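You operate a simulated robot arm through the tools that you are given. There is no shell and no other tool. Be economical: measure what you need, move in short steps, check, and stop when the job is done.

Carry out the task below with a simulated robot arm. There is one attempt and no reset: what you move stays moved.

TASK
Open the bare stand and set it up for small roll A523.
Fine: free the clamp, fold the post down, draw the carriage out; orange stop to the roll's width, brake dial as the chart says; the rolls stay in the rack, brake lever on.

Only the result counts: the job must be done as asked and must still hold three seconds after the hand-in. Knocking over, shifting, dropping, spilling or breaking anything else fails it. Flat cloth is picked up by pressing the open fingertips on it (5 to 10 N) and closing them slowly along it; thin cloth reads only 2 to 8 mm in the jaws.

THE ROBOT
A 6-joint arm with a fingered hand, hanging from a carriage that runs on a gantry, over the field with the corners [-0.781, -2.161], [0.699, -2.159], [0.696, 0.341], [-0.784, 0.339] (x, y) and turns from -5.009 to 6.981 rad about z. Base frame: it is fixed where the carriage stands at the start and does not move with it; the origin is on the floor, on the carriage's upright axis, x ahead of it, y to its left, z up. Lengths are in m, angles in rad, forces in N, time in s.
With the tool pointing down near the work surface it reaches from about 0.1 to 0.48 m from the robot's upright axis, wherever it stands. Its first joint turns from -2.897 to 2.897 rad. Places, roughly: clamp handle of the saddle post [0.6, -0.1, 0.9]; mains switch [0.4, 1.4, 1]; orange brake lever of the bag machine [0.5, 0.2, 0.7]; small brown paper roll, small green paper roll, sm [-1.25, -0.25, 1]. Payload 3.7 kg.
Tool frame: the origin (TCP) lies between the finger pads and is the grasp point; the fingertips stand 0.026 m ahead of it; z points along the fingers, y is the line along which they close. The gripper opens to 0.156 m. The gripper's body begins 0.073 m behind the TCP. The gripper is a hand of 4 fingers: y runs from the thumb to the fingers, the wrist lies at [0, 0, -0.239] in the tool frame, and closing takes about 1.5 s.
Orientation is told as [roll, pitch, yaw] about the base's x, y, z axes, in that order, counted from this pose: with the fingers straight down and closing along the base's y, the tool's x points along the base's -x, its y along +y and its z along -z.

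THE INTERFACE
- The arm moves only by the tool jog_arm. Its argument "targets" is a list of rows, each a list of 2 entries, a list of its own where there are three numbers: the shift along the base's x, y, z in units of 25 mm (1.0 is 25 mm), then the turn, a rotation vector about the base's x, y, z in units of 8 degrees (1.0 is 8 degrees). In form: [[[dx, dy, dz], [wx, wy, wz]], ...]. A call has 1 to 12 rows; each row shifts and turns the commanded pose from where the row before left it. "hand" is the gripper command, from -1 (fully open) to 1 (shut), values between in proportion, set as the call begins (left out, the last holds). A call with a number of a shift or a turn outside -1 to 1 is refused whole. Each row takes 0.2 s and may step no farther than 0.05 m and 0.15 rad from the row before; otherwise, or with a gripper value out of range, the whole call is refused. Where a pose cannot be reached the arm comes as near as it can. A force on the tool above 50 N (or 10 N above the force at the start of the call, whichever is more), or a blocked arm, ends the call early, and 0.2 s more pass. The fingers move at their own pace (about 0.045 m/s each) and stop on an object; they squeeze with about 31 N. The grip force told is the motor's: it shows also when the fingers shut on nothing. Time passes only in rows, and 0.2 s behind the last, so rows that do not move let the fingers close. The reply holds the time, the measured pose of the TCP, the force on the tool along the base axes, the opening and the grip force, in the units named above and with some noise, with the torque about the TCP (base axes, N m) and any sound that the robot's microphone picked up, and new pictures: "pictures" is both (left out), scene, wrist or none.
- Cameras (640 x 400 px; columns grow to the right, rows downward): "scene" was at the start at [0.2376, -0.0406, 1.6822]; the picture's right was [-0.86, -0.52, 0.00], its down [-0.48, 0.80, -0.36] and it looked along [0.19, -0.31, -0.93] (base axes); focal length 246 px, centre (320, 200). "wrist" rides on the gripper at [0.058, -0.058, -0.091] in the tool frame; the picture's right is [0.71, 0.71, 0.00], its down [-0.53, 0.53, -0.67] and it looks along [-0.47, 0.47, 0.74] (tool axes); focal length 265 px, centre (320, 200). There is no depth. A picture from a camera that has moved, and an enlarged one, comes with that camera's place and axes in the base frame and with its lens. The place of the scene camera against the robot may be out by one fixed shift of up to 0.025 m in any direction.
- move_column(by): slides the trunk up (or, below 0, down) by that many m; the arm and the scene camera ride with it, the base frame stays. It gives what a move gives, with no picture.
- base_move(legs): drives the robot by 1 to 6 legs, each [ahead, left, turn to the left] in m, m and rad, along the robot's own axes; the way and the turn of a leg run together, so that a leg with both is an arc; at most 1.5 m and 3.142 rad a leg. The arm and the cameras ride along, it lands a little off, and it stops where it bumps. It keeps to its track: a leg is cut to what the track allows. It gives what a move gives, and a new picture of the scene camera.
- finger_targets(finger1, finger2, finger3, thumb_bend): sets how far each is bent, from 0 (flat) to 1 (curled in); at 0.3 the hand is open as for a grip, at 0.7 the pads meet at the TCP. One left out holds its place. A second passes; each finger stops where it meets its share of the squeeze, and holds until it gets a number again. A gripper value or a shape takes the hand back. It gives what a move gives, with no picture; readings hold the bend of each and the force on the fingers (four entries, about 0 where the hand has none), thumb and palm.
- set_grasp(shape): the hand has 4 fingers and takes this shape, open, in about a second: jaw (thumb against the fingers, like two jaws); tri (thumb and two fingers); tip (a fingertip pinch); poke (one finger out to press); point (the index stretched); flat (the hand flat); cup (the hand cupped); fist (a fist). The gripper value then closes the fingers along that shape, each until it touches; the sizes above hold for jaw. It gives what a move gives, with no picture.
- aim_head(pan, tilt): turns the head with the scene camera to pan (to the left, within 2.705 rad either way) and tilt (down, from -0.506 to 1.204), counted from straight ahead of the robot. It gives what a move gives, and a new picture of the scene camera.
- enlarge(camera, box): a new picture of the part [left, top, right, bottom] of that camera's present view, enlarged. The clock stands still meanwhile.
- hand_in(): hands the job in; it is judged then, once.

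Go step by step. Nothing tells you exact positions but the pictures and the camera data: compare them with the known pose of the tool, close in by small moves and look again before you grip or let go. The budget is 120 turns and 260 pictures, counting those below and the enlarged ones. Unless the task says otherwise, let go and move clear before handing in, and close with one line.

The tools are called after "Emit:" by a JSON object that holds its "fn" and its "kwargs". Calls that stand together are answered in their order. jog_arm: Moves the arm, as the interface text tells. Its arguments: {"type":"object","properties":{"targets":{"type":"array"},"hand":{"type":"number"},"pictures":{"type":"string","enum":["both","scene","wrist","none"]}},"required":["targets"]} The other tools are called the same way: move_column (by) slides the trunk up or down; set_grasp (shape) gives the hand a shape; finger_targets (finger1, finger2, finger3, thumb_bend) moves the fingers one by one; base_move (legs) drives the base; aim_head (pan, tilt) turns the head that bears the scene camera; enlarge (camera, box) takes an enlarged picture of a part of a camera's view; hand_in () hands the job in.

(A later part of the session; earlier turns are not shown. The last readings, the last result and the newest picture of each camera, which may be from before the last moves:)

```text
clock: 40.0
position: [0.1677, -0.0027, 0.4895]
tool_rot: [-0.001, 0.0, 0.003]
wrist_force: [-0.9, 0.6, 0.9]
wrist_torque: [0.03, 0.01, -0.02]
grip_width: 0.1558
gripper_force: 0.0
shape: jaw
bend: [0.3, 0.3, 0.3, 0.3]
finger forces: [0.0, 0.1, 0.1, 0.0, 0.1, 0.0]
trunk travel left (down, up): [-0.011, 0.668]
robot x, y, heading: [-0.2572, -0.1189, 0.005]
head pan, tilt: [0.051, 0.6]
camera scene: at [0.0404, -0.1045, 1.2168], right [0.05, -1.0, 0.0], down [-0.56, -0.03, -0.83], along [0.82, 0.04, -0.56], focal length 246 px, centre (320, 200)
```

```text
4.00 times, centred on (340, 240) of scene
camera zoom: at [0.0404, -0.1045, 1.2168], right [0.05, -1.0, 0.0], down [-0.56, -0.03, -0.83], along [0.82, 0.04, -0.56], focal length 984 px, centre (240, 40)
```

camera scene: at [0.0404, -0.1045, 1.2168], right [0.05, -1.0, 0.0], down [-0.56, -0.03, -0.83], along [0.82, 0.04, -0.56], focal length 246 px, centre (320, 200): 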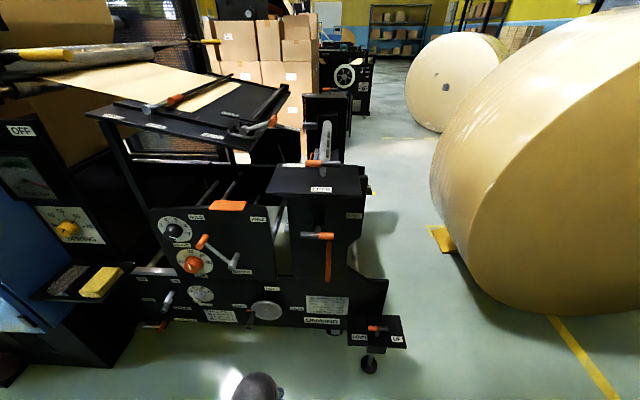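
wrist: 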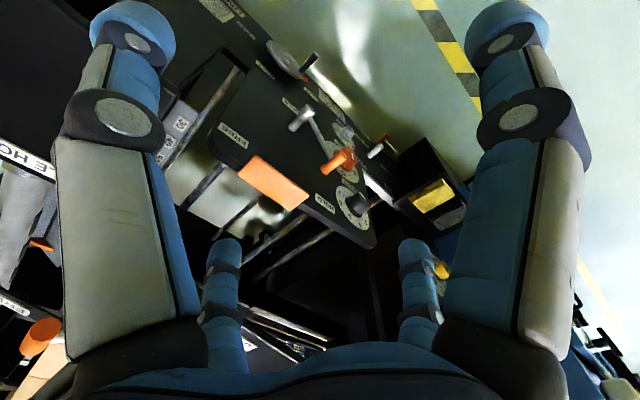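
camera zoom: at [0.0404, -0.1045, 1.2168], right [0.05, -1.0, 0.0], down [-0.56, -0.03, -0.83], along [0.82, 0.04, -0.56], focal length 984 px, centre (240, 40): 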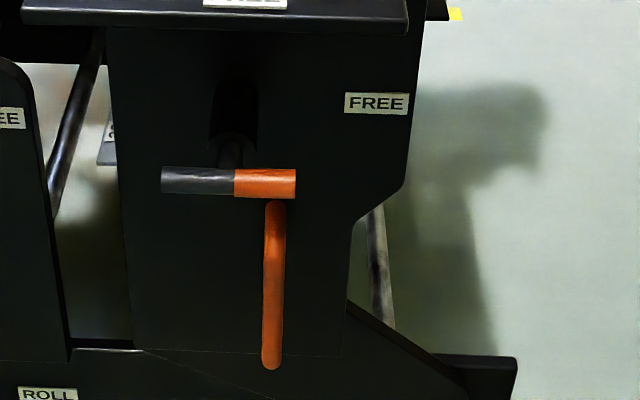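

The core handle already points to FREE (right), brake lever on HOLD; the axle clamp is on HOLD and must turn 90° toward the robot. I raise the trunk and turn the hand to grip that T-handle.

Emit:
{"fn": "move_column", "kwargs": {"by": 0.4}}

Emit:
{"fn": "move_column", "kwargs": {"by": 0.2}}

Emit:
{"fn": "jog_arm", "kwargs": {"targets": [[[0, 0, 0], [0, 0, -0.9375]], [[0, 0, 0], [0, 0, -0.9375]], [[0, 0, 0], [0, 0, -0.9375]], [[0, 0, 0], [0, 0, -0.9375]], [[0, 0, 0], [0, 0, -0.9375]], [[0, 0, 0], [0, 0, -0.9375]], [[0, 0, 0], [0, 0, -0.9375]], [[0, 0, 0], [0, 0, -0.9375]], [[0, 0, 0], [0, 0, -0.9375]], [[0, 0, 0], [0, 0, -0.9375]], [[0, 0, 0], [0, 0, -0.9375]], [[0, 0, 0], [0, 0, -0.9375]]], "pictures": "none"}}

Emit:
{"fn": "base_move", "kwargs": {"legs": [[0.3, -0.075, 0]]}}

Emit:
{"fn": "jog_arm", "kwargs": {"targets": [[[0, 0, 0], [0, 0, 0]]]}}

```text
clock: 43.8
position: [0.1664, -0.0015, 0.8894]
tool_rot: [0.0, -0.002, 0.005]
wrist_force: [0.4, 0.1, 0.1]
wrist_torque: [0.0, 0.0, 0.01]
grip_width: 0.1558
gripper_force: 0.1
shape: jaw
bend: [0.3, 0.3, 0.3, 0.3]
finger forces: [0.1, 0.0, 0.0, 0.0, 0.1, 0.0]
trunk travel left (down, up): [-0.411, 0.268]
robot x, y, heading: [-0.2555, -0.1164, 0.005]
head pan, tilt: [0.051, 0.6]
```

```text
clock: 46.0
position: [0.1673, -0.0037, 1.0887]
tool_rot: [0.0, -0.001, 0.003]
wrist_force: [-0.2, 0.6, 0.4]
wrist_torque: [0.0, -0.01, -0.02]
grip_width: 0.156
gripper_force: 0.1
shape: jaw
bend: [0.3, 0.3, 0.3, 0.3]
finger forces: [0.1, 0.0, 0.1, 0.1, 0.1, 0.0]
trunk travel left (down, up): [-0.611, 0.068]
robot x, y, heading: [-0.2541, -0.1188, 0.008]
head pan, tilt: [0.051, 0.6]
```

```text
clock: 48.6
position: [0.1669, -0.0032, 1.0905]
tool_rot: [0.0, 0.0, -1.572]
wrist_force: [-0.4, 0.2, -0.6]
wrist_torque: [0.0, 0.01, 0.01]
grip_width: 0.1559
gripper_force: 0.0
shape: jaw
bend: [0.3, 0.3, 0.3, 0.3]
finger forces: [0.0, 0.0, 0.1, 0.1, 0.1, 0.0]
trunk travel left (down, up): [-0.611, 0.068]
robot x, y, heading: [-0.2562, -0.1181, 0.006]
head pan, tilt: [0.051, 0.6]
```

```text
clock: 50.7
position: [0.4716, -0.0756, 1.0902]
tool_rot: [0.001, 0.0, -1.563]
wrist_force: [0.0, -0.3, -0.8]
wrist_torque: [0.01, 0.0, 0.01]
grip_width: 0.1559
gripper_force: 0.0
shape: jaw
bend: [0.3, 0.3, 0.3, 0.3]
finger forces: [0.0, 0.0, 0.0, 0.0, 0.0, 0.0]
trunk travel left (down, up): [-0.611, 0.068]
robot x, y, heading: [0.0469, -0.1909, 0.009]
head pan, tilt: [0.051, 0.6]
camera scene: at [0.3447, -0.1785, 1.8168], right [0.06, -1.0, 0.0], down [-0.56, -0.03, -0.83], along [0.82, 0.05, -0.56], focal length 246 px, centre (320, 200)
```

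scene: 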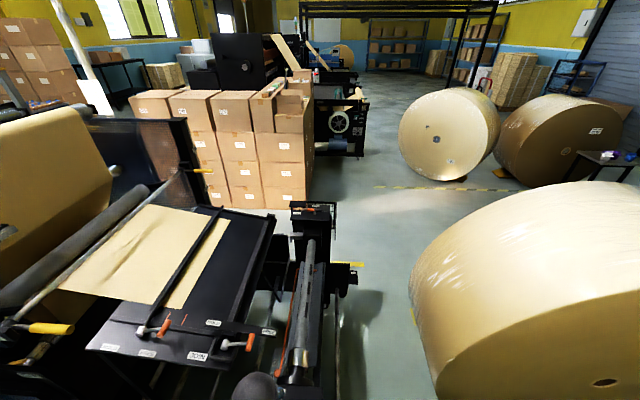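

```text
clock: 51.1
position: [0.4702, -0.0749, 1.0895]
tool_rot: [0.001, 0.0, -1.563]
wrist_force: [1.1, -0.4, 0.5]
wrist_torque: [0.01, 0.02, 0.0]
grip_width: 0.156
gripper_force: 0.0
shape: jaw
bend: [0.3, 0.3, 0.3, 0.3]
finger forces: [0.0, 0.0, 0.0, 0.0, 0.0, 0.0]
trunk travel left (down, up): [-0.611, 0.068]
robot x, y, heading: [0.0441, -0.1914, 0.007]
head pan, tilt: [0.051, 0.6]
camera scene: at [0.3447, -0.1785, 1.8168], right [0.06, -1.0, 0.0], down [-0.56, -0.03, -0.83], along [0.82, 0.05, -0.56], focal length 246 px, centre (320, 200)
camera wrist: at [0.4134, -0.0178, 1.1817], right [0.7, 0.71, 0.0], down [0.53, -0.52, 0.67], along [0.48, -0.47, -0.74], focal length 265 px, centre (320, 200)
```

scene: 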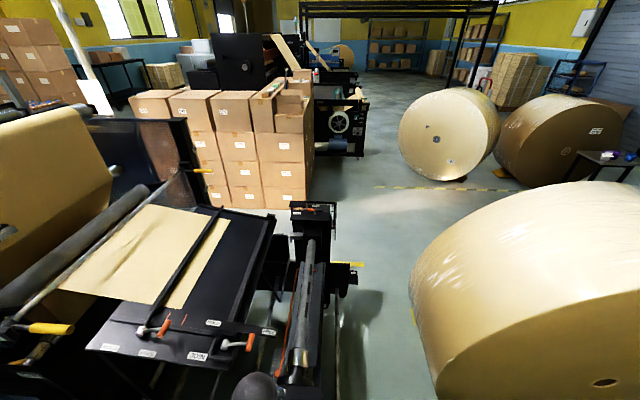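
wrist: 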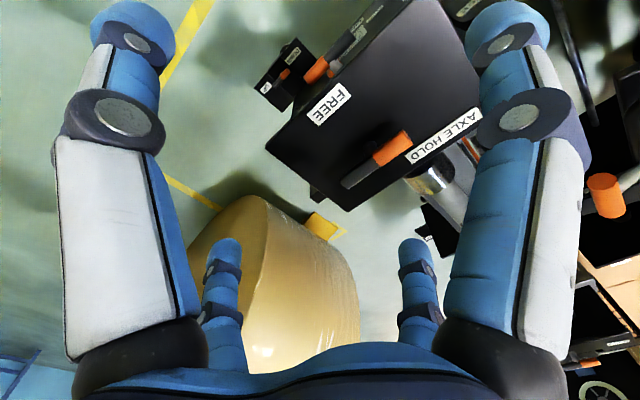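

The T-handle is at about (0.575, -0.09, 0.94). I drive ahead 0.1 m and look again from above.

Emit:
{"fn": "base_move", "kwargs": {"legs": [[0.105, -0.014, 0]]}}

Emit:
{"fn": "jog_arm", "kwargs": {"targets": [[[0, 0, -1], [0, 0, 0]], [[0, 0, -0.6], [0, 0, 0]]], "pictures": "wrist"}}

```text
clock: 52.3
position: [0.5766, -0.0903, 1.0888]
tool_rot: [-0.001, 0.0, -1.565]
wrist_force: [-0.2, 0.3, -0.2]
wrist_torque: [0.01, 0.0, 0.01]
grip_width: 0.1558
gripper_force: 0.1
shape: jaw
bend: [0.3, 0.3, 0.3, 0.3]
finger forces: [0.0, 0.1, 0.1, 0.0, 0.1, 0.0]
trunk travel left (down, up): [-0.611, 0.068]
robot x, y, heading: [0.1521, -0.2067, 0.005]
head pan, tilt: [0.051, 0.6]
camera scene: at [0.449, -0.1926, 1.8168], right [0.06, -1.0, 0.0], down [-0.56, -0.03, -0.83], along [0.82, 0.05, -0.56], focal length 246 px, centre (320, 200)
```

scene: 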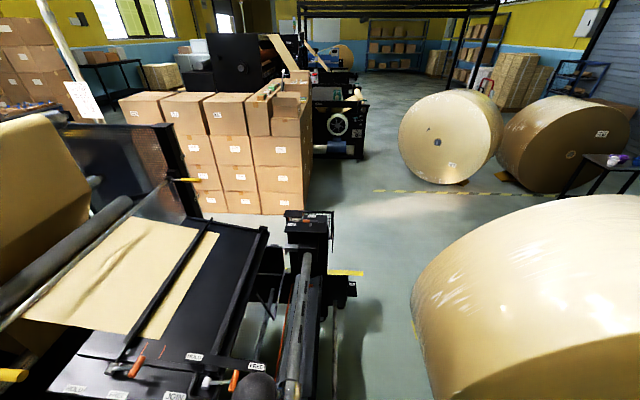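

```text
clock: 52.9
position: [0.5746, -0.0905, 1.0485]
tool_rot: [0.0, 0.0, -1.565]
wrist_force: [-0.3, -0.6, -0.3]
wrist_torque: [0.0, 0.01, -0.01]
grip_width: 0.1558
gripper_force: 0.1
shape: jaw
bend: [0.3, 0.3, 0.3, 0.3]
finger forces: [0.0, 0.1, 0.0, 0.0, 0.1, 0.1]
trunk travel left (down, up): [-0.611, 0.068]
robot x, y, heading: [0.1482, -0.2034, 0.007]
head pan, tilt: [0.051, 0.6]
camera wrist: at [0.5172, -0.0319, 1.1409], right [0.7, 0.71, 0.0], down [0.53, -0.52, 0.67], along [0.47, -0.47, -0.74], focal length 265 px, centre (320, 200)
```

wrist: 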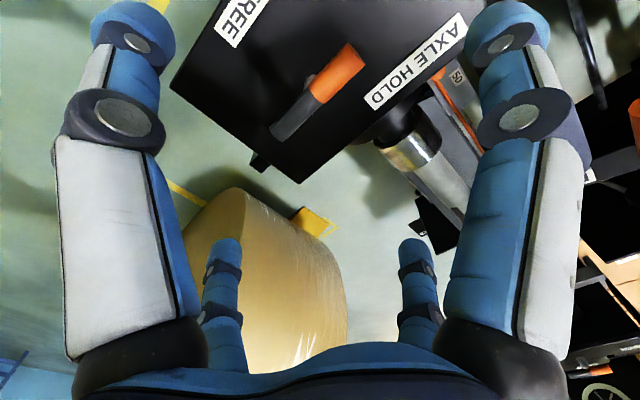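

Handle centre triangulates to (0.564, -0.085, 0.951). I descend over it open and check.

Emit:
{"fn": "jog_arm", "kwargs": {"targets": [[[-0.4, 0.2, -1], [0, 0, 0]], [[0, 0, -1], [0, 0, 0]], [[0, 0, -0.8], [0, 0, 0]], [[0, 0, -0.8], [0, 0, 0]], [[0, 0, 0], [0, 0, 0]]], "pictures": "wrist"}}

```text
clock: 54.1
position: [0.5652, -0.0857, 0.9587]
tool_rot: [0.0, 0.0, -1.565]
wrist_force: [-0.3, 0.2, 0.6]
wrist_torque: [-0.01, 0.01, 0.0]
grip_width: 0.1557
gripper_force: 0.0
shape: jaw
bend: [0.3, 0.3, 0.3, 0.3]
finger forces: [0.0, 0.0, 0.1, 0.0, 0.0, 0.0]
trunk travel left (down, up): [-0.611, 0.068]
robot x, y, heading: [0.1511, -0.205, 0.006]
head pan, tilt: [0.051, 0.6]
camera wrist: at [0.5077, -0.0274, 1.0513], right [0.7, 0.71, 0.0], down [0.53, -0.52, 0.67], along [0.47, -0.47, -0.74], focal length 265 px, centre (320, 200)
```

wrist: 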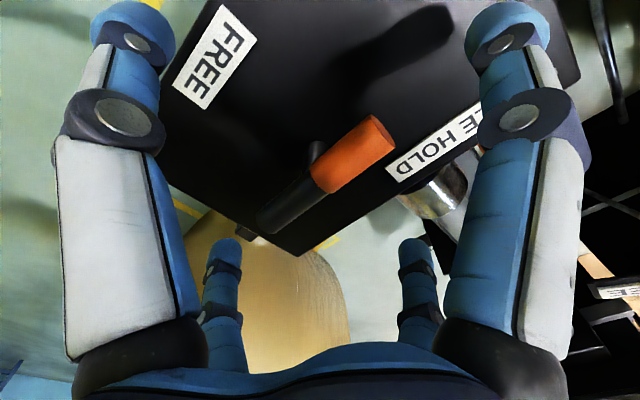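

The handle lies between the fingers. I close on it.

Emit:
{"fn": "jog_arm", "kwargs": {"targets": [[[0, 0, -0.25], [0, 0, 0]], [[0, 0, 0], [0, 0, 0]], [[0, 0, 0], [0, 0, 0]], [[0, 0, 0], [0, 0, 0]], [[0, 0, 0], [0, 0, 0]], [[0, 0, 0], [0, 0, 0]], [[0, 0, 0], [0, 0, 0]], [[0, 0, 0], [0, 0, 0]]], "hand": 1, "pictures": "wrist"}}

```text
clock: 55.9
position: [0.5643, -0.0864, 0.953]
tool_rot: [-0.002, -0.001, -1.566]
wrist_force: [2.3, 1.5, -8.6]
wrist_torque: [0.06, -0.07, -0.03]
grip_width: 0.0365
gripper_force: 16.6
shape: jaw
bend: [0.35, 0.73, 0.32, 0.7]
finger forces: [13.6, 15.7, 13.9, 0.0, 14.4, 0.1]
trunk travel left (down, up): [-0.611, 0.068]
robot x, y, heading: [0.155, -0.2096, 0.007]
head pan, tilt: [0.051, 0.6]
camera wrist: at [0.5072, -0.0273, 1.0448], right [0.7, 0.71, 0.0], down [0.53, -0.52, 0.67], along [0.47, -0.47, -0.74], focal length 265 px, centre (320, 200)
```

wrist: 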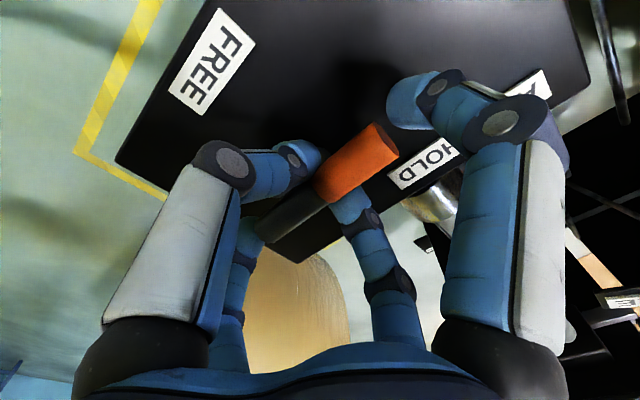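

Gripped. I turn it counter-clockwise 90° in small steps.

Emit:
{"fn": "jog_arm", "kwargs": {"targets": [[[0, 0, 0], [0, 0, 0.9]], [[0, 0, 0], [0, 0, 0.9]], [[0, 0, 0], [0, 0, 0.9]], [[0, 0, 0], [0, 0, 0.9]]], "pictures": "wrist"}}

```text
clock: 56.9
position: [0.5646, -0.0858, 0.9536]
tool_rot: [-0.005, 0.002, -1.06]
wrist_force: [-5.7, -1.2, -10.2]
wrist_torque: [0.01, 0.08, -0.11]
grip_width: 0.0352
gripper_force: 31.3
shape: jaw
bend: [0.36, 0.73, 0.32, 0.7]
finger forces: [25.2, 28.9, 27.6, 0.1, 31.6, 0.1]
trunk travel left (down, up): [-0.611, 0.068]
robot x, y, heading: [0.1502, -0.2059, 0.003]
head pan, tilt: [0.051, 0.6]
camera wrist: at [0.4854, -0.0634, 1.0443], right [0.27, 0.96, 0.0], down [0.72, -0.2, 0.67], along [0.64, -0.18, -0.75], focal length 265 px, centre (320, 200)
```

wrist: 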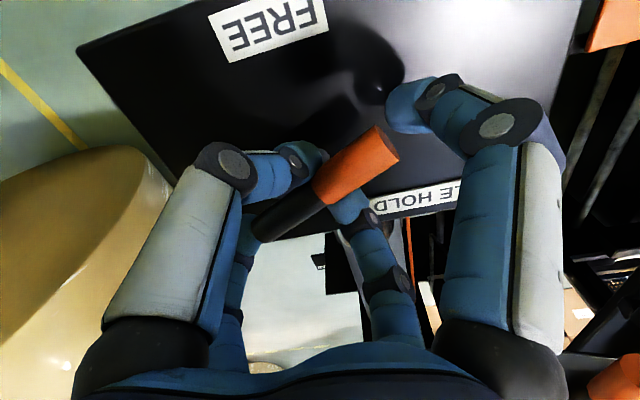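

It turns with the hand. I go on to 90°.

Emit:
{"fn": "jog_arm", "kwargs": {"targets": [[[0, 0, 0], [0, 0, 0.95]], [[0, 0, 0], [0, 0, 0.95]], [[0, 0, 0], [0, 0, 0.95]], [[0, 0, 0], [0, 0, 0.95]], [[0, 0, 0], [0, 0, 0.95]], [[0, 0, 0], [0, 0, 0.95]], [[0, 0, 0], [0, 0, 0.95]], [[0, 0, 0], [0, 0, 0.95]], [[0, 0, 0], [0, 0, 0.2]]], "pictures": "wrist"}}

```text
clock: 58.9
position: [0.5637, -0.0902, 0.9523]
tool_rot: [-0.004, 0.004, 0.027]
wrist_force: [-8.2, -18.0, -9.0]
wrist_torque: [-0.41, 0.08, -0.13]
grip_width: 0.0349
gripper_force: 30.8
shape: jaw
bend: [0.36, 0.73, 0.32, 0.7]
finger forces: [29.0, 27.6, 27.4, 0.0, 39.1, 0.1]
trunk travel left (down, up): [-0.611, 0.068]
robot x, y, heading: [0.1524, -0.209, -0.001]
head pan, tilt: [0.051, 0.6]
camera wrist: at [0.5073, -0.1479, 1.0444], right [-0.73, 0.69, 0.0], down [0.51, 0.54, 0.66], along [0.46, 0.48, -0.75], focal length 265 px, centre (320, 200)
```

wrist: 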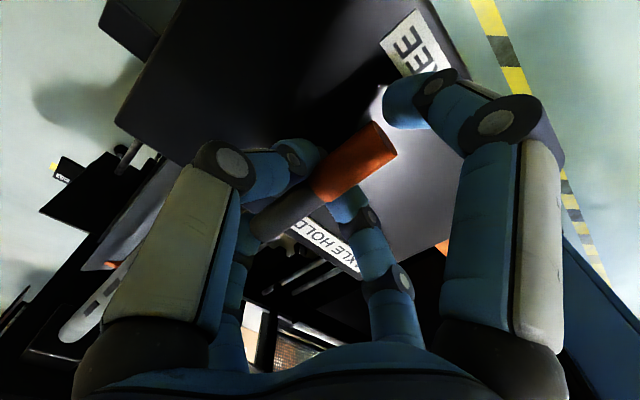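

The orange end points to −x at FREE. I release and rise to check.

Emit:
{"fn": "jog_arm", "kwargs": {"targets": [[[0, 0, 0], [0, 0, 0]], [[0, 0, 0], [0, 0, 0]], [[0, 0, 0], [0, 0, 0]], [[0, 0, 0], [0, 0, 0]], [[0, 0, 0], [0, 0, 0]], [[0, 0, 0], [0, 0, 0]], [[0, 0, 0], [0, 0, 0]], [[0, 0, 1], [0, 0, 0]], [[0, 0, 1], [0, 0, 0]], [[0, 0, 1], [0, 0, 0]], [[0, 0, 1], [0, 0, 0]]], "hand": -1, "pictures": "wrist"}}

Emit:
{"fn": "base_move", "kwargs": {"legs": [[-0.4, 0, 0]]}}

Emit:
{"fn": "enlarge", "kwargs": {"camera": "scene", "box": [240, 180, 400, 280]}}

```text
clock: 61.3
position: [0.5673, -0.0846, 1.0531]
tool_rot: [-0.001, 0.0, 0.026]
wrist_force: [0.9, 0.4, 0.0]
wrist_torque: [-0.01, -0.02, 0.03]
grip_width: 0.1559
gripper_force: 0.0
shape: jaw
bend: [0.3, 0.3, 0.3, 0.3]
finger forces: [0.0, 0.0, 0.1, 0.1, 0.1, 0.0]
trunk travel left (down, up): [-0.611, 0.068]
robot x, y, heading: [0.1522, -0.2099, 0.005]
head pan, tilt: [0.051, 0.6]
camera wrist: at [0.5104, -0.1435, 1.1454], right [-0.73, 0.69, 0.0], down [0.51, 0.54, 0.67], along [0.46, 0.48, -0.74], focal length 265 px, centre (320, 200)
```

wrist: 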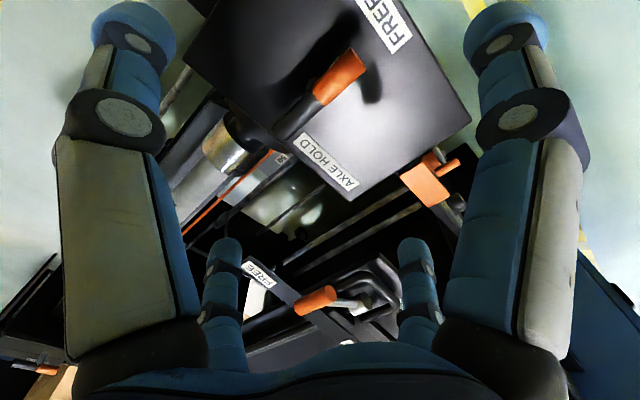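

```text
clock: 63.8
position: [0.1621, -0.0882, 1.0534]
tool_rot: [-0.001, 0.001, 0.026]
wrist_force: [-0.6, 0.1, 0.6]
wrist_torque: [-0.03, 0.04, -0.04]
grip_width: 0.1559
gripper_force: 0.1
shape: jaw
bend: [0.3, 0.3, 0.3, 0.3]
finger forces: [0.1, 0.0, 0.0, 0.0, 0.0, 0.0]
trunk travel left (down, up): [-0.611, 0.068]
robot x, y, heading: [-0.2521, -0.2107, 0.006]
head pan, tilt: [0.051, 0.6]
camera scene: at [0.0438, -0.1949, 1.8168], right [0.06, -1.0, 0.0], down [-0.56, -0.03, -0.83], along [0.82, 0.05, -0.56], focal length 246 px, centre (320, 200)
```

scene: 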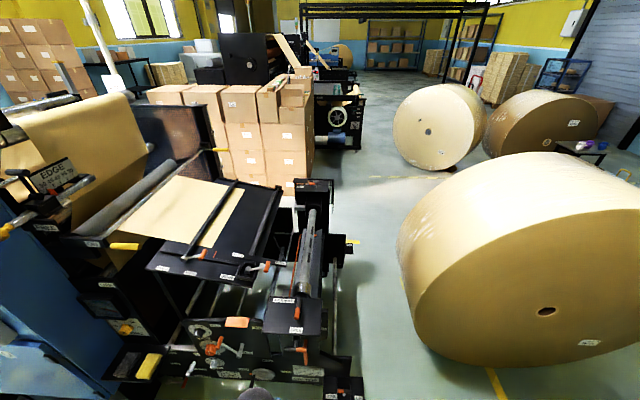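

```text
4.00 times, centred on (320, 230) of scene
camera zoom: at [0.0438, -0.1949, 1.8168], right [0.06, -1.0, 0.0], down [-0.56, -0.03, -0.83], along [0.82, 0.05, -0.56], focal length 984 px, centre (320, 80)
```

zoom: 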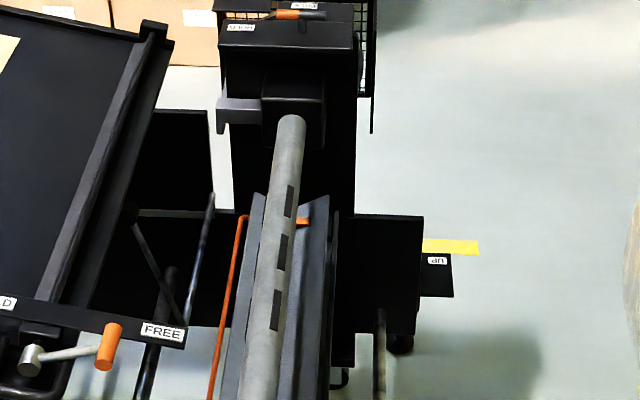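

Clamp is at FREE. Next I view the post from the right side to find handle stand-off and hinge.

Emit:
{"fn": "base_move", "kwargs": {"legs": [[0.0, -0.65, 0]]}}

Emit:
{"fn": "move_column", "kwargs": {"by": -0.4}}

Emit:
{"fn": "move_column", "kwargs": {"by": -0.15}}

Emit:
{"fn": "aim_head", "kwargs": {"pan": 0.85, "tilt": 0.5}}

Emit:
{"fn": "enlarge", "kwargs": {"camera": "scene", "box": [240, 130, 400, 230]}}

```text
clock: 67.3
position: [0.1655, -0.7171, 1.0534]
tool_rot: [0.0, -0.001, 0.033]
wrist_force: [-0.3, 0.5, -0.1]
wrist_torque: [0.0, 0.0, 0.0]
grip_width: 0.1556
gripper_force: 0.0
shape: jaw
bend: [0.3, 0.3, 0.3, 0.3]
finger forces: [0.0, 0.0, 0.0, 0.1, 0.0, 0.1]
trunk travel left (down, up): [-0.611, 0.068]
robot x, y, heading: [-0.2489, -0.8424, 0.01]
head pan, tilt: [0.051, 0.6]
camera scene: at [0.0493, -0.8263, 1.8168], right [0.06, -1.0, 0.0], down [-0.56, -0.04, -0.83], along [0.82, 0.05, -0.56], focal length 246 px, centre (320, 200)
```

scene: 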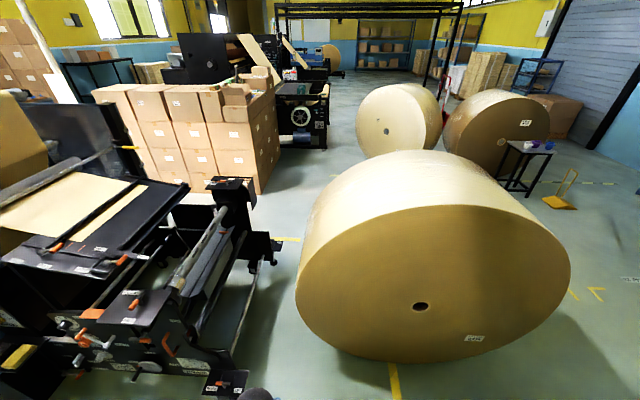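

```text
clock: 71.2
position: [0.1666, -0.7183, 0.6534]
tool_rot: [-0.001, 0.0, 0.034]
wrist_force: [-0.2, -0.5, 0.1]
wrist_torque: [-0.02, 0.01, 0.02]
grip_width: 0.1561
gripper_force: 0.1
shape: jaw
bend: [0.3, 0.3, 0.3, 0.3]
finger forces: [0.1, 0.1, 0.1, 0.1, 0.0, 0.0]
trunk travel left (down, up): [-0.211, 0.468]
robot x, y, heading: [-0.249, -0.8368, 0.016]
head pan, tilt: [0.051, 0.6]
```

```text
clock: 72.9
position: [0.1664, -0.7165, 0.5033]
tool_rot: [0.0, 0.002, 0.033]
wrist_force: [-0.2, 0.5, 0.1]
wrist_torque: [-0.03, 0.02, -0.03]
grip_width: 0.1557
gripper_force: 0.0
shape: jaw
bend: [0.3, 0.3, 0.3, 0.3]
finger forces: [0.0, 0.0, 0.0, 0.0, 0.0, 0.1]
trunk travel left (down, up): [-0.061, 0.618]
robot x, y, heading: [-0.2498, -0.8418, 0.017]
head pan, tilt: [0.051, 0.6]
```

```text
clock: 74.0
position: [0.1662, -0.7178, 0.5031]
tool_rot: [-0.001, -0.001, 0.032]
wrist_force: [-0.7, -0.4, -0.9]
wrist_torque: [0.01, 0.01, 0.02]
grip_width: 0.1562
gripper_force: 0.0
shape: jaw
bend: [0.3, 0.3, 0.3, 0.3]
finger forces: [0.0, 0.1, 0.0, 0.0, 0.0, 0.0]
trunk travel left (down, up): [-0.061, 0.618]
robot x, y, heading: [-0.2458, -0.8419, 0.012]
head pan, tilt: [0.85, 0.499]
camera scene: at [0.0203, -0.7629, 1.2759], right [0.76, -0.65, 0.0], down [-0.31, -0.36, -0.88], along [0.57, 0.67, -0.48], focal length 246 px, centre (320, 200)
```

scene: 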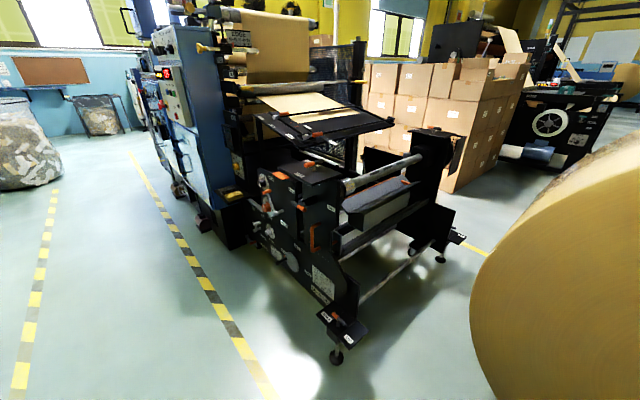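

```text
4.00 times, centred on (320, 180) of scene
camera zoom: at [0.0203, -0.7629, 1.2759], right [0.76, -0.65, 0.0], down [-0.31, -0.36, -0.88], along [0.57, 0.67, -0.48], focal length 984 px, centre (320, 280)
```

zoom: 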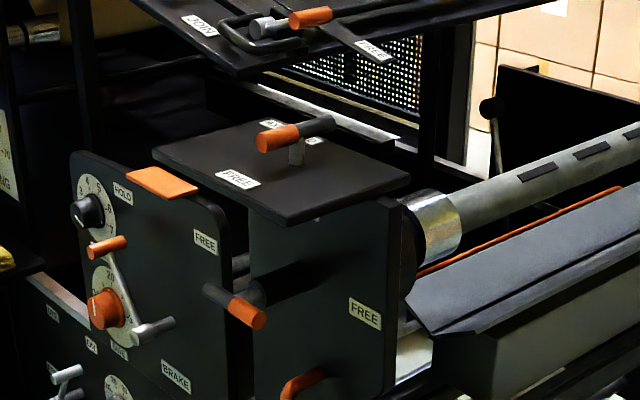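

Emit:
{"fn": "enlarge", "kwargs": {"camera": "scene", "box": [240, 190, 400, 290]}}

Emit:
{"fn": "enlarge", "kwargs": {"camera": "scene", "box": [320, 140, 480, 240]}}

```text
4.00 times, centred on (320, 240) of scene
camera zoom: at [0.0203, -0.7629, 1.2759], right [0.76, -0.65, 0.0], down [-0.31, -0.36, -0.88], along [0.57, 0.67, -0.48], focal length 984 px, centre (320, 40)
```

zoom: 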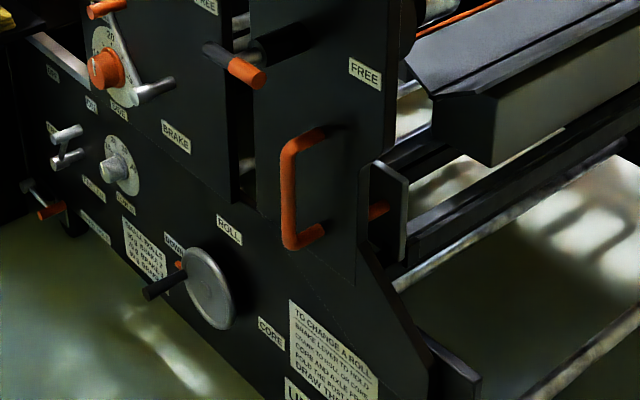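

```text
4.00 times, centred on (400, 190) of scene
camera zoom: at [0.0203, -0.7629, 1.2759], right [0.76, -0.65, 0.0], down [-0.31, -0.36, -0.88], along [0.57, 0.67, -0.48], focal length 984 px, centre (0, 240)
```

zoom: 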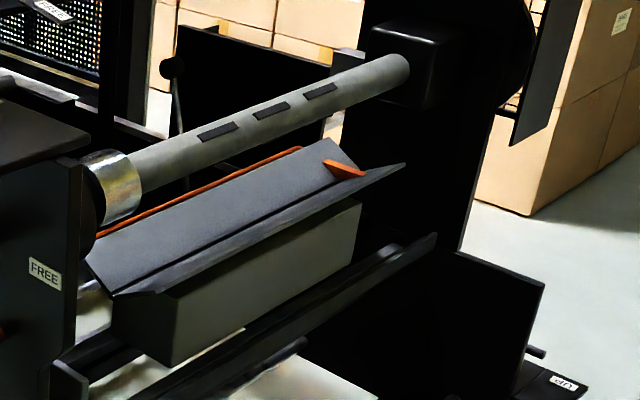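

The post hinges at its bottom (~z 0.5) and must fold toward me. I'll regrip the freed T-handle on its top and swing the post over in small arcs; first I return above it.

Emit:
{"fn": "move_column", "kwargs": {"by": 0.4}}

Emit:
{"fn": "move_column", "kwargs": {"by": 0.15}}

Emit:
{"fn": "base_move", "kwargs": {"legs": [[0, 0.633, -0.012], [0.4, 0, 0]]}}

Emit:
{"fn": "jog_arm", "kwargs": {"targets": [[[0, 0, 0], [0, 0, 0]]], "pictures": "wrist"}}

```text
clock: 77.9
position: [0.1657, -0.7174, 0.9032]
tool_rot: [0.0, 0.0, 0.033]
wrist_force: [-0.5, 0.4, -0.6]
wrist_torque: [0.01, 0.01, -0.02]
grip_width: 0.1559
gripper_force: 0.0
shape: jaw
bend: [0.3, 0.3, 0.3, 0.3]
finger forces: [0.0, 0.0, 0.1, 0.0, 0.0, 0.1]
trunk travel left (down, up): [-0.461, 0.218]
robot x, y, heading: [-0.2442, -0.8389, 0.014]
head pan, tilt: [0.85, 0.499]
```

```text
clock: 79.6
position: [0.1666, -0.718, 1.0537]
tool_rot: [-0.001, -0.001, 0.033]
wrist_force: [0.1, -0.1, 0.1]
wrist_torque: [-0.01, -0.01, 0.0]
grip_width: 0.1557
gripper_force: 0.0
shape: jaw
bend: [0.3, 0.3, 0.3, 0.3]
finger forces: [0.0, 0.1, 0.1, 0.0, 0.0, 0.0]
trunk travel left (down, up): [-0.611, 0.068]
robot x, y, heading: [-0.2475, -0.8434, 0.015]
head pan, tilt: [0.85, 0.499]
```

```text
clock: 85.3
position: [0.5717, -0.0906, 1.0531]
tool_rot: [0.0, 0.001, 0.018]
wrist_force: [0.4, 0.0, -0.6]
wrist_torque: [-0.02, 0.03, -0.02]
grip_width: 0.156
gripper_force: 0.0
shape: jaw
bend: [0.3, 0.3, 0.3, 0.3]
finger forces: [0.0, 0.0, 0.0, 0.0, 0.1, 0.0]
trunk travel left (down, up): [-0.611, 0.068]
robot x, y, heading: [0.1584, -0.2057, -0.005]
head pan, tilt: [0.85, 0.499]
camera scene: at [0.4248, -0.1337, 1.8259], right [0.75, -0.66, 0.0], down [-0.32, -0.36, -0.88], along [0.58, 0.66, -0.48], focal length 246 px, centre (320, 200)
```

scene: 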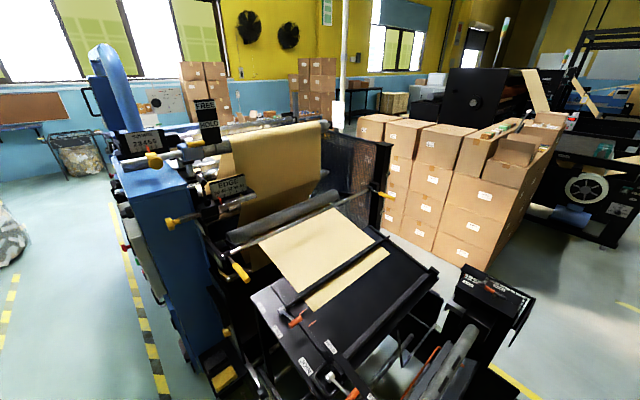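

```text
clock: 85.7
position: [0.5716, -0.0921, 1.0538]
tool_rot: [-0.001, -0.001, 0.019]
wrist_force: [-0.1, 0.5, 0.2]
wrist_torque: [-0.03, 0.0, 0.0]
grip_width: 0.1559
gripper_force: 0.1
shape: jaw
bend: [0.3, 0.3, 0.3, 0.3]
finger forces: [0.0, 0.0, 0.0, 0.0, 0.0, 0.0]
trunk travel left (down, up): [-0.611, 0.068]
robot x, y, heading: [0.1578, -0.2102, -0.009]
head pan, tilt: [0.85, 0.499]
camera wrist: at [0.5148, -0.1492, 1.1451], right [-0.72, 0.69, 0.0], down [0.52, 0.54, 0.67], along [0.46, 0.48, -0.74], focal length 265 px, centre (320, 200)
```

wrist: 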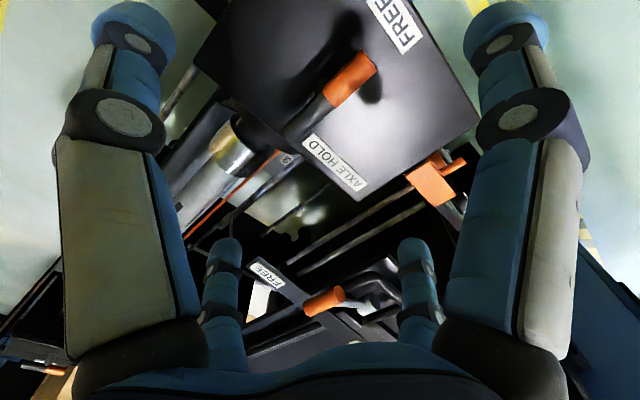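

I descend on the T-handle and grip it.

Emit:
{"fn": "jog_arm", "kwargs": {"targets": [[[-0.3, 0.24, -1], [0, 0, 0]], [[0, 0, -1], [0, 0, 0]], [[0, 0, -1], [0, 0, 0]], [[0, 0, -1], [0, 0, 0]]], "pictures": "none"}}

Emit:
{"fn": "jog_arm", "kwargs": {"targets": [[[0, 0, 0], [0, 0, 0]], [[0, 0, 0], [0, 0, 0]], [[0, 0, 0], [0, 0, 0]], [[0, 0, 0], [0, 0, 0]], [[0, 0, 0], [0, 0, 0]], [[0, 0, 0], [0, 0, 0]], [[0, 0, 0], [0, 0, 0]], [[0, 0, 0], [0, 0, 0]], [[0, 0, 0], [0, 0, 0]]], "hand": 1, "pictures": "wrist"}}

```text
clock: 86.7
position: [0.5637, -0.0868, 0.9526]
tool_rot: [0.0, -0.001, 0.017]
wrist_force: [0.1, -0.3, 0.2]
wrist_torque: [-0.04, 0.03, -0.02]
grip_width: 0.1561
gripper_force: 0.1
shape: jaw
bend: [0.3, 0.3, 0.3, 0.3]
finger forces: [0.1, 0.0, 0.0, 0.0, 0.0, 0.0]
trunk travel left (down, up): [-0.611, 0.068]
robot x, y, heading: [0.1595, -0.2075, -0.003]
head pan, tilt: [0.85, 0.499]
```

```text
clock: 88.7
position: [0.5621, -0.0858, 0.9528]
tool_rot: [0.0, 0.002, 0.019]
wrist_force: [4.9, -0.1, -15.4]
wrist_torque: [0.02, -0.05, 0.07]
grip_width: 0.0376
gripper_force: 30.9
shape: jaw
bend: [0.36, 0.71, 0.32, 0.7]
finger forces: [24.9, 28.2, 24.4, 0.0, 28.2, 0.0]
trunk travel left (down, up): [-0.611, 0.068]
robot x, y, heading: [0.1566, -0.2078, -0.004]
head pan, tilt: [0.85, 0.499]
camera wrist: at [0.5058, -0.1441, 1.0441], right [-0.72, 0.69, 0.0], down [0.52, 0.54, 0.67], along [0.46, 0.48, -0.75], focal length 265 px, centre (320, 200)
```

wrist: 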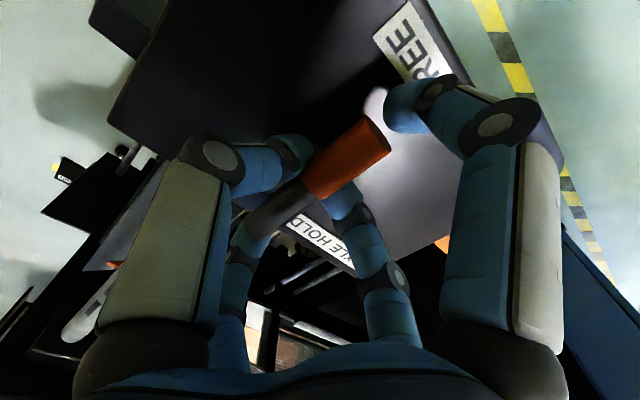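

Gripped. I start folding: 4 small arc rows about the presumed hinge.

Emit:
{"fn": "jog_arm", "kwargs": {"targets": [[[-0.87, 0, -0.06], [0, -0.358, 0]], [[-0.87, 0, -0.1], [0, -0.358, 0]], [[-0.87, 0, -0.15], [0, -0.358, 0]], [[-0.86, 0, -0.19], [0, -0.358, 0]]], "pictures": "wrist"}}

```text
clock: 89.1
position: [0.5572, -0.0874, 0.9526]
tool_rot: [0.0, -0.061, 0.013]
wrist_force: [28.3, -1.3, -36.2]
wrist_torque: [0.11, 0.18, 0.28]
grip_width: 0.0371
gripper_force: 31.2
shape: jaw
bend: [0.39, 0.7, 0.32, 0.7]
finger forces: [22.6, 26.8, 30.5, 0.0, 28.4, 0.0]
trunk travel left (down, up): [-0.611, 0.068]
robot x, y, heading: [0.1541, -0.2102, -0.008]
head pan, tilt: [0.85, 0.499]
stopped in row 2: the force on the tool passed its limit at 57 N (the readings are from after the stop); the commanded pose is now the measured one
camera wrist: at [0.4942, -0.145, 1.0405], right [-0.71, 0.7, -0.04], down [0.48, 0.53, 0.7], along [0.51, 0.48, -0.71], focal length 265 px, centre (320, 200)
```

wrist: 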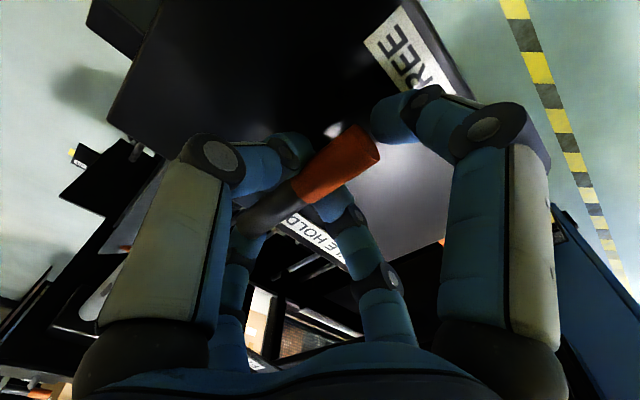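

The post resisted at 57 N without moving, so I stop, let go and study its hinge and core lock more carefully.

Emit:
{"fn": "jog_arm", "kwargs": {"targets": [[[0, 0, 0], [0, 0, 0]], [[0, 0, 0], [0, 0, 0]], [[0, 0, 0], [0, 0, 0]], [[0, 0, 0], [0, 0, 0]], [[0, 0, 0], [0, 0, 0]], [[0, 0, 0], [0, 0, 0]], [[0, 0, 0], [0, 0, 0]], [[0, 0, 1], [0, 0.4, 0]], [[0, 0, 1], [0, 0.05, 0]], [[0, 0, 1], [0, 0, 0]], [[0, 0, 1], [0, 0, 0]]], "hand": -1, "pictures": "wrist"}}

Emit:
{"fn": "base_move", "kwargs": {"legs": [[-0.45, 0.05, 0]]}}

Emit:
{"fn": "move_column", "kwargs": {"by": -0.4}}

Emit:
{"fn": "move_column", "kwargs": {"by": -0.2}}

Emit:
{"fn": "aim_head", "kwargs": {"pan": 0.0, "tilt": 0.6}}

Emit:
{"fn": "enlarge", "kwargs": {"camera": "scene", "box": [250, 170, 410, 270]}}

Emit:
{"fn": "enlarge", "kwargs": {"camera": "scene", "box": [250, 210, 410, 310]}}

```text
clock: 91.5
position: [0.5771, -0.0788, 1.0239]
tool_rot: [0.002, 0.011, 0.015]
wrist_force: [-0.4, 0.2, 0.3]
wrist_torque: [0.02, 0.01, 0.04]
grip_width: 0.156
gripper_force: 0.0
shape: jaw
bend: [0.3, 0.3, 0.3, 0.3]
finger forces: [0.0, 0.0, 0.1, 0.0, 0.0, 0.0]
out of reach, approached as far as the arm can: row 9, 10, 11
trunk travel left (down, up): [-0.611, 0.068]
robot x, y, heading: [0.1552, -0.2097, -0.004]
head pan, tilt: [0.85, 0.499]
camera wrist: at [0.5216, -0.1362, 1.1159], right [-0.72, 0.7, 0.01], down [0.53, 0.53, 0.66], along [0.46, 0.48, -0.75], focal length 265 px, centre (320, 200)
```

wrist: 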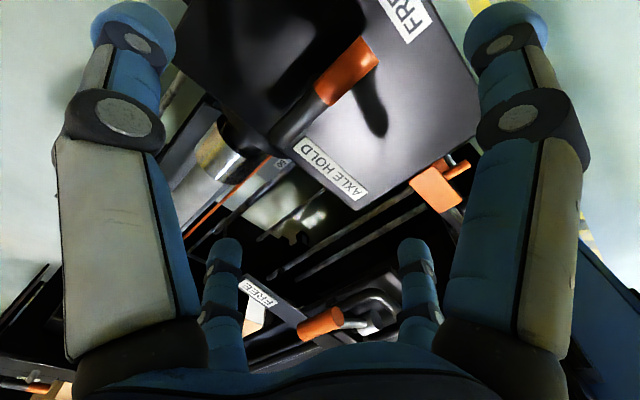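

```text
clock: 94.2
position: [0.135, -0.0259, 1.0233]
tool_rot: [0.003, 0.009, 0.015]
wrist_force: [-0.7, -0.1, 0.7]
wrist_torque: [0.03, 0.02, 0.03]
grip_width: 0.1562
gripper_force: 0.0
shape: jaw
bend: [0.3, 0.3, 0.3, 0.3]
finger forces: [0.0, 0.1, 0.0, 0.0, 0.1, 0.0]
trunk travel left (down, up): [-0.611, 0.068]
robot x, y, heading: [-0.2873, -0.1633, -0.005]
head pan, tilt: [0.85, 0.499]
camera scene: at [-0.0166, -0.0819, 1.8259], right [0.75, -0.66, 0.0], down [-0.32, -0.36, -0.88], along [0.58, 0.66, -0.48], focal length 246 px, centre (320, 200)
```

scene: 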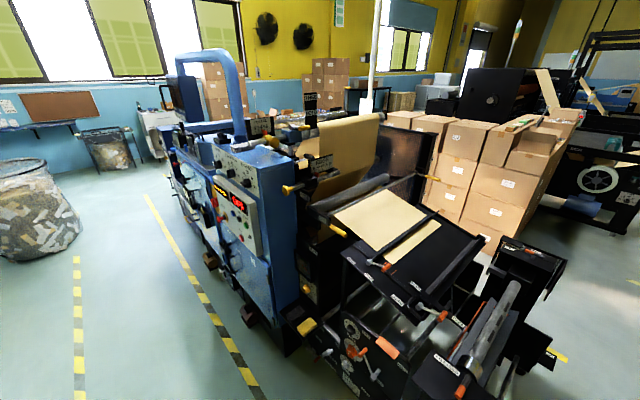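

```text
clock: 98.0
position: [0.1345, -0.0257, 0.6242]
tool_rot: [0.001, 0.008, 0.014]
wrist_force: [0.5, 0.2, -0.4]
wrist_torque: [0.03, -0.03, 0.04]
grip_width: 0.1559
gripper_force: 0.0
shape: jaw
bend: [0.3, 0.3, 0.3, 0.3]
finger forces: [0.0, 0.0, 0.0, 0.0, 0.0, 0.0]
trunk travel left (down, up): [-0.211, 0.468]
robot x, y, heading: [-0.2847, -0.1533, -0.005]
head pan, tilt: [0.85, 0.499]
```

```text
clock: 100.2
position: [0.1363, -0.0249, 0.4228]
tool_rot: [0.002, 0.009, 0.014]
wrist_force: [-0.2, 0.4, -1.0]
wrist_torque: [0.0, -0.02, -0.01]
grip_width: 0.1557
gripper_force: 0.0
shape: jaw
bend: [0.3, 0.3, 0.3, 0.3]
finger forces: [0.0, 0.0, 0.1, 0.1, 0.0, 0.0]
trunk travel left (down, up): [-0.011, 0.668]
robot x, y, heading: [-0.2842, -0.156, -0.004]
head pan, tilt: [0.85, 0.499]
```

```text
clock: 101.4
position: [0.1356, -0.0266, 0.4232]
tool_rot: [0.001, 0.008, 0.017]
wrist_force: [-0.7, 0.2, -0.5]
wrist_torque: [0.01, -0.03, 0.01]
grip_width: 0.1556
gripper_force: 0.2
shape: jaw
bend: [0.3, 0.3, 0.3, 0.3]
finger forces: [0.0, 0.1, 0.1, 0.0, 0.0, 0.0]
trunk travel left (down, up): [-0.011, 0.668]
robot x, y, heading: [-0.2866, -0.1558, -0.005]
head pan, tilt: [0.0, 0.6]
camera scene: at [0.0115, -0.1503, 1.2168], right [0.0, -1.0, 0.0], down [-0.56, 0.0, -0.83], along [0.83, 0.0, -0.56], focal length 246 px, centre (320, 200)
```

scene: 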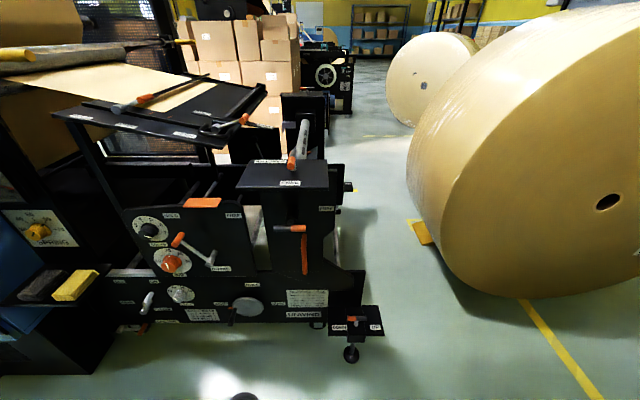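

```text
4.00 times, centred on (330, 220) of scene
camera zoom: at [0.0115, -0.1503, 1.2168], right [0.0, -1.0, 0.0], down [-0.56, 0.0, -0.83], along [0.83, 0.0, -0.56], focal length 984 px, centre (280, 120)
```

zoom: 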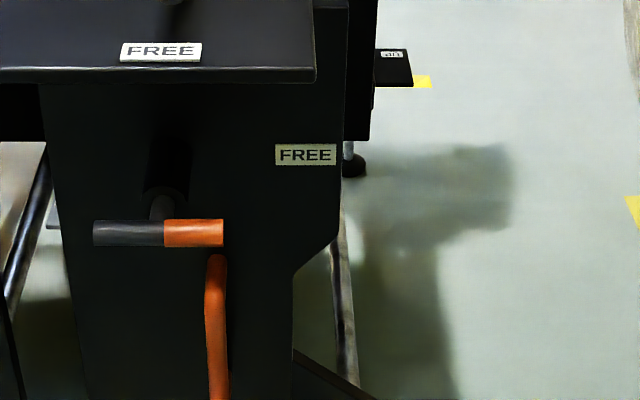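

```text
4.00 times, centred on (330, 260) of scene
camera zoom: at [0.0115, -0.1503, 1.2168], right [0.0, -1.0, 0.0], down [-0.56, 0.0, -0.83], along [0.83, 0.0, -0.56], focal length 984 px, centre (280, -40)
```

zoom: 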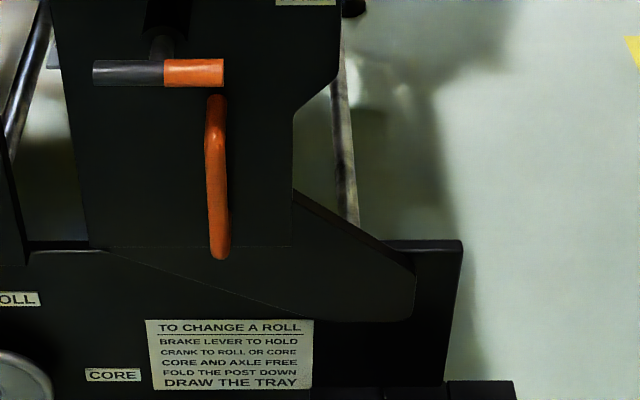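

Now it is clear: the post's boot-shaped foot pivots at lower right, so it folds sideways to the right (−y) about an x-axis. I'll use the D-handle: raise a bit and turn the hand to point forward.

Emit:
{"fn": "move_column", "kwargs": {"by": 0.25}}

Emit:
{"fn": "jog_arm", "kwargs": {"targets": [[[0.4, 0, 0], [0, -0.94, 0]], [[0.4, 0, 0], [0, -0.94, 0]], [[0.4, 0, 0], [0, -0.94, 0]], [[0.4, 0, 0], [0, -0.94, 0]], [[0.4, 0, 0], [0, -0.94, 0]], [[0.4, 0, 0], [0, -0.94, 0]], [[0.4, 0, 0], [0, -0.94, 0]], [[0.4, 0, 0], [0, -0.94, 0]], [[0.4, 0, 0], [0, -0.94, 0]], [[0.4, 0, 0], [0, -0.94, 0]], [[0.4, 0, 0], [0, -0.94, 0]], [[0, 0, 0], [0, -0.94, 0]]], "pictures": "both"}}

```text
clock: 104.0
position: [0.1349, -0.0261, 0.6738]
tool_rot: [0.002, 0.007, 0.015]
wrist_force: [0.4, -0.8, 0.2]
wrist_torque: [0.0, 0.01, 0.01]
grip_width: 0.156
gripper_force: 0.1
shape: jaw
bend: [0.3, 0.3, 0.3, 0.3]
finger forces: [0.1, 0.0, 0.0, 0.0, 0.1, 0.1]
trunk travel left (down, up): [-0.261, 0.418]
robot x, y, heading: [-0.2863, -0.1563, -0.008]
head pan, tilt: [0.0, 0.6]
```

```text
clock: 106.6
position: [0.2314, -0.0156, 0.6993]
tool_rot: [-1.267, -1.556, 1.268]
wrist_force: [0.0, 0.2, -0.3]
wrist_torque: [-0.02, 0.02, 0.02]
grip_width: 0.1556
gripper_force: 0.0
shape: jaw
bend: [0.3, 0.3, 0.3, 0.3]
finger forces: [0.0, 0.1, 0.0, 0.1, 0.0, 0.0]
out of reach, approached as far as the arm can: row 12
trunk travel left (down, up): [-0.261, 0.418]
robot x, y, heading: [-0.285, -0.1576, -0.006]
head pan, tilt: [0.0, 0.6]
camera scene: at [0.0107, -0.1504, 1.4665], right [0.0, -1.0, 0.0], down [-0.57, 0.0, -0.82], along [0.82, 0.0, -0.57], focal length 246 px, centre (320, 200)
camera wrist: at [0.1405, -0.0746, 0.644], right [0.0, 0.7, -0.72], down [-0.67, 0.53, 0.52], along [0.75, 0.48, 0.46], focal length 265 px, centre (320, 200)
```

scene: 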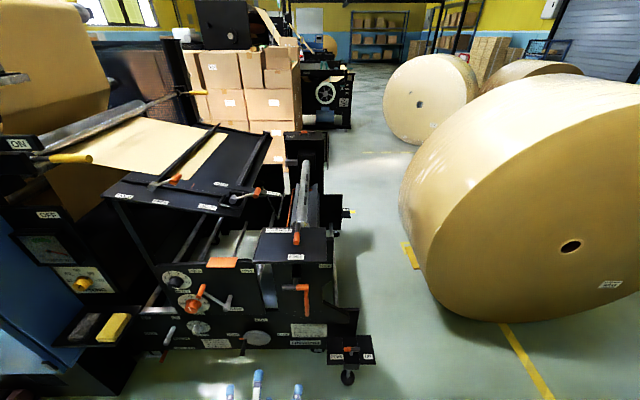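
wrist: 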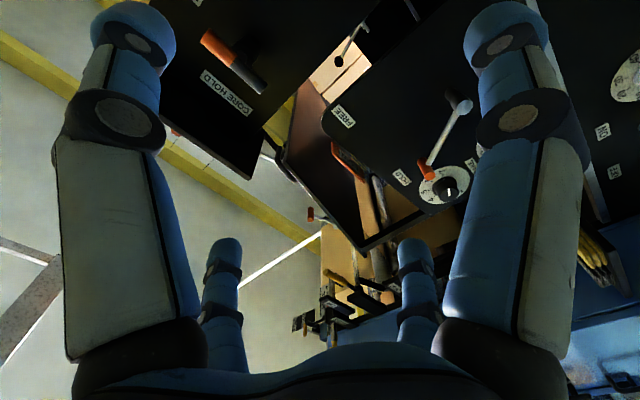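

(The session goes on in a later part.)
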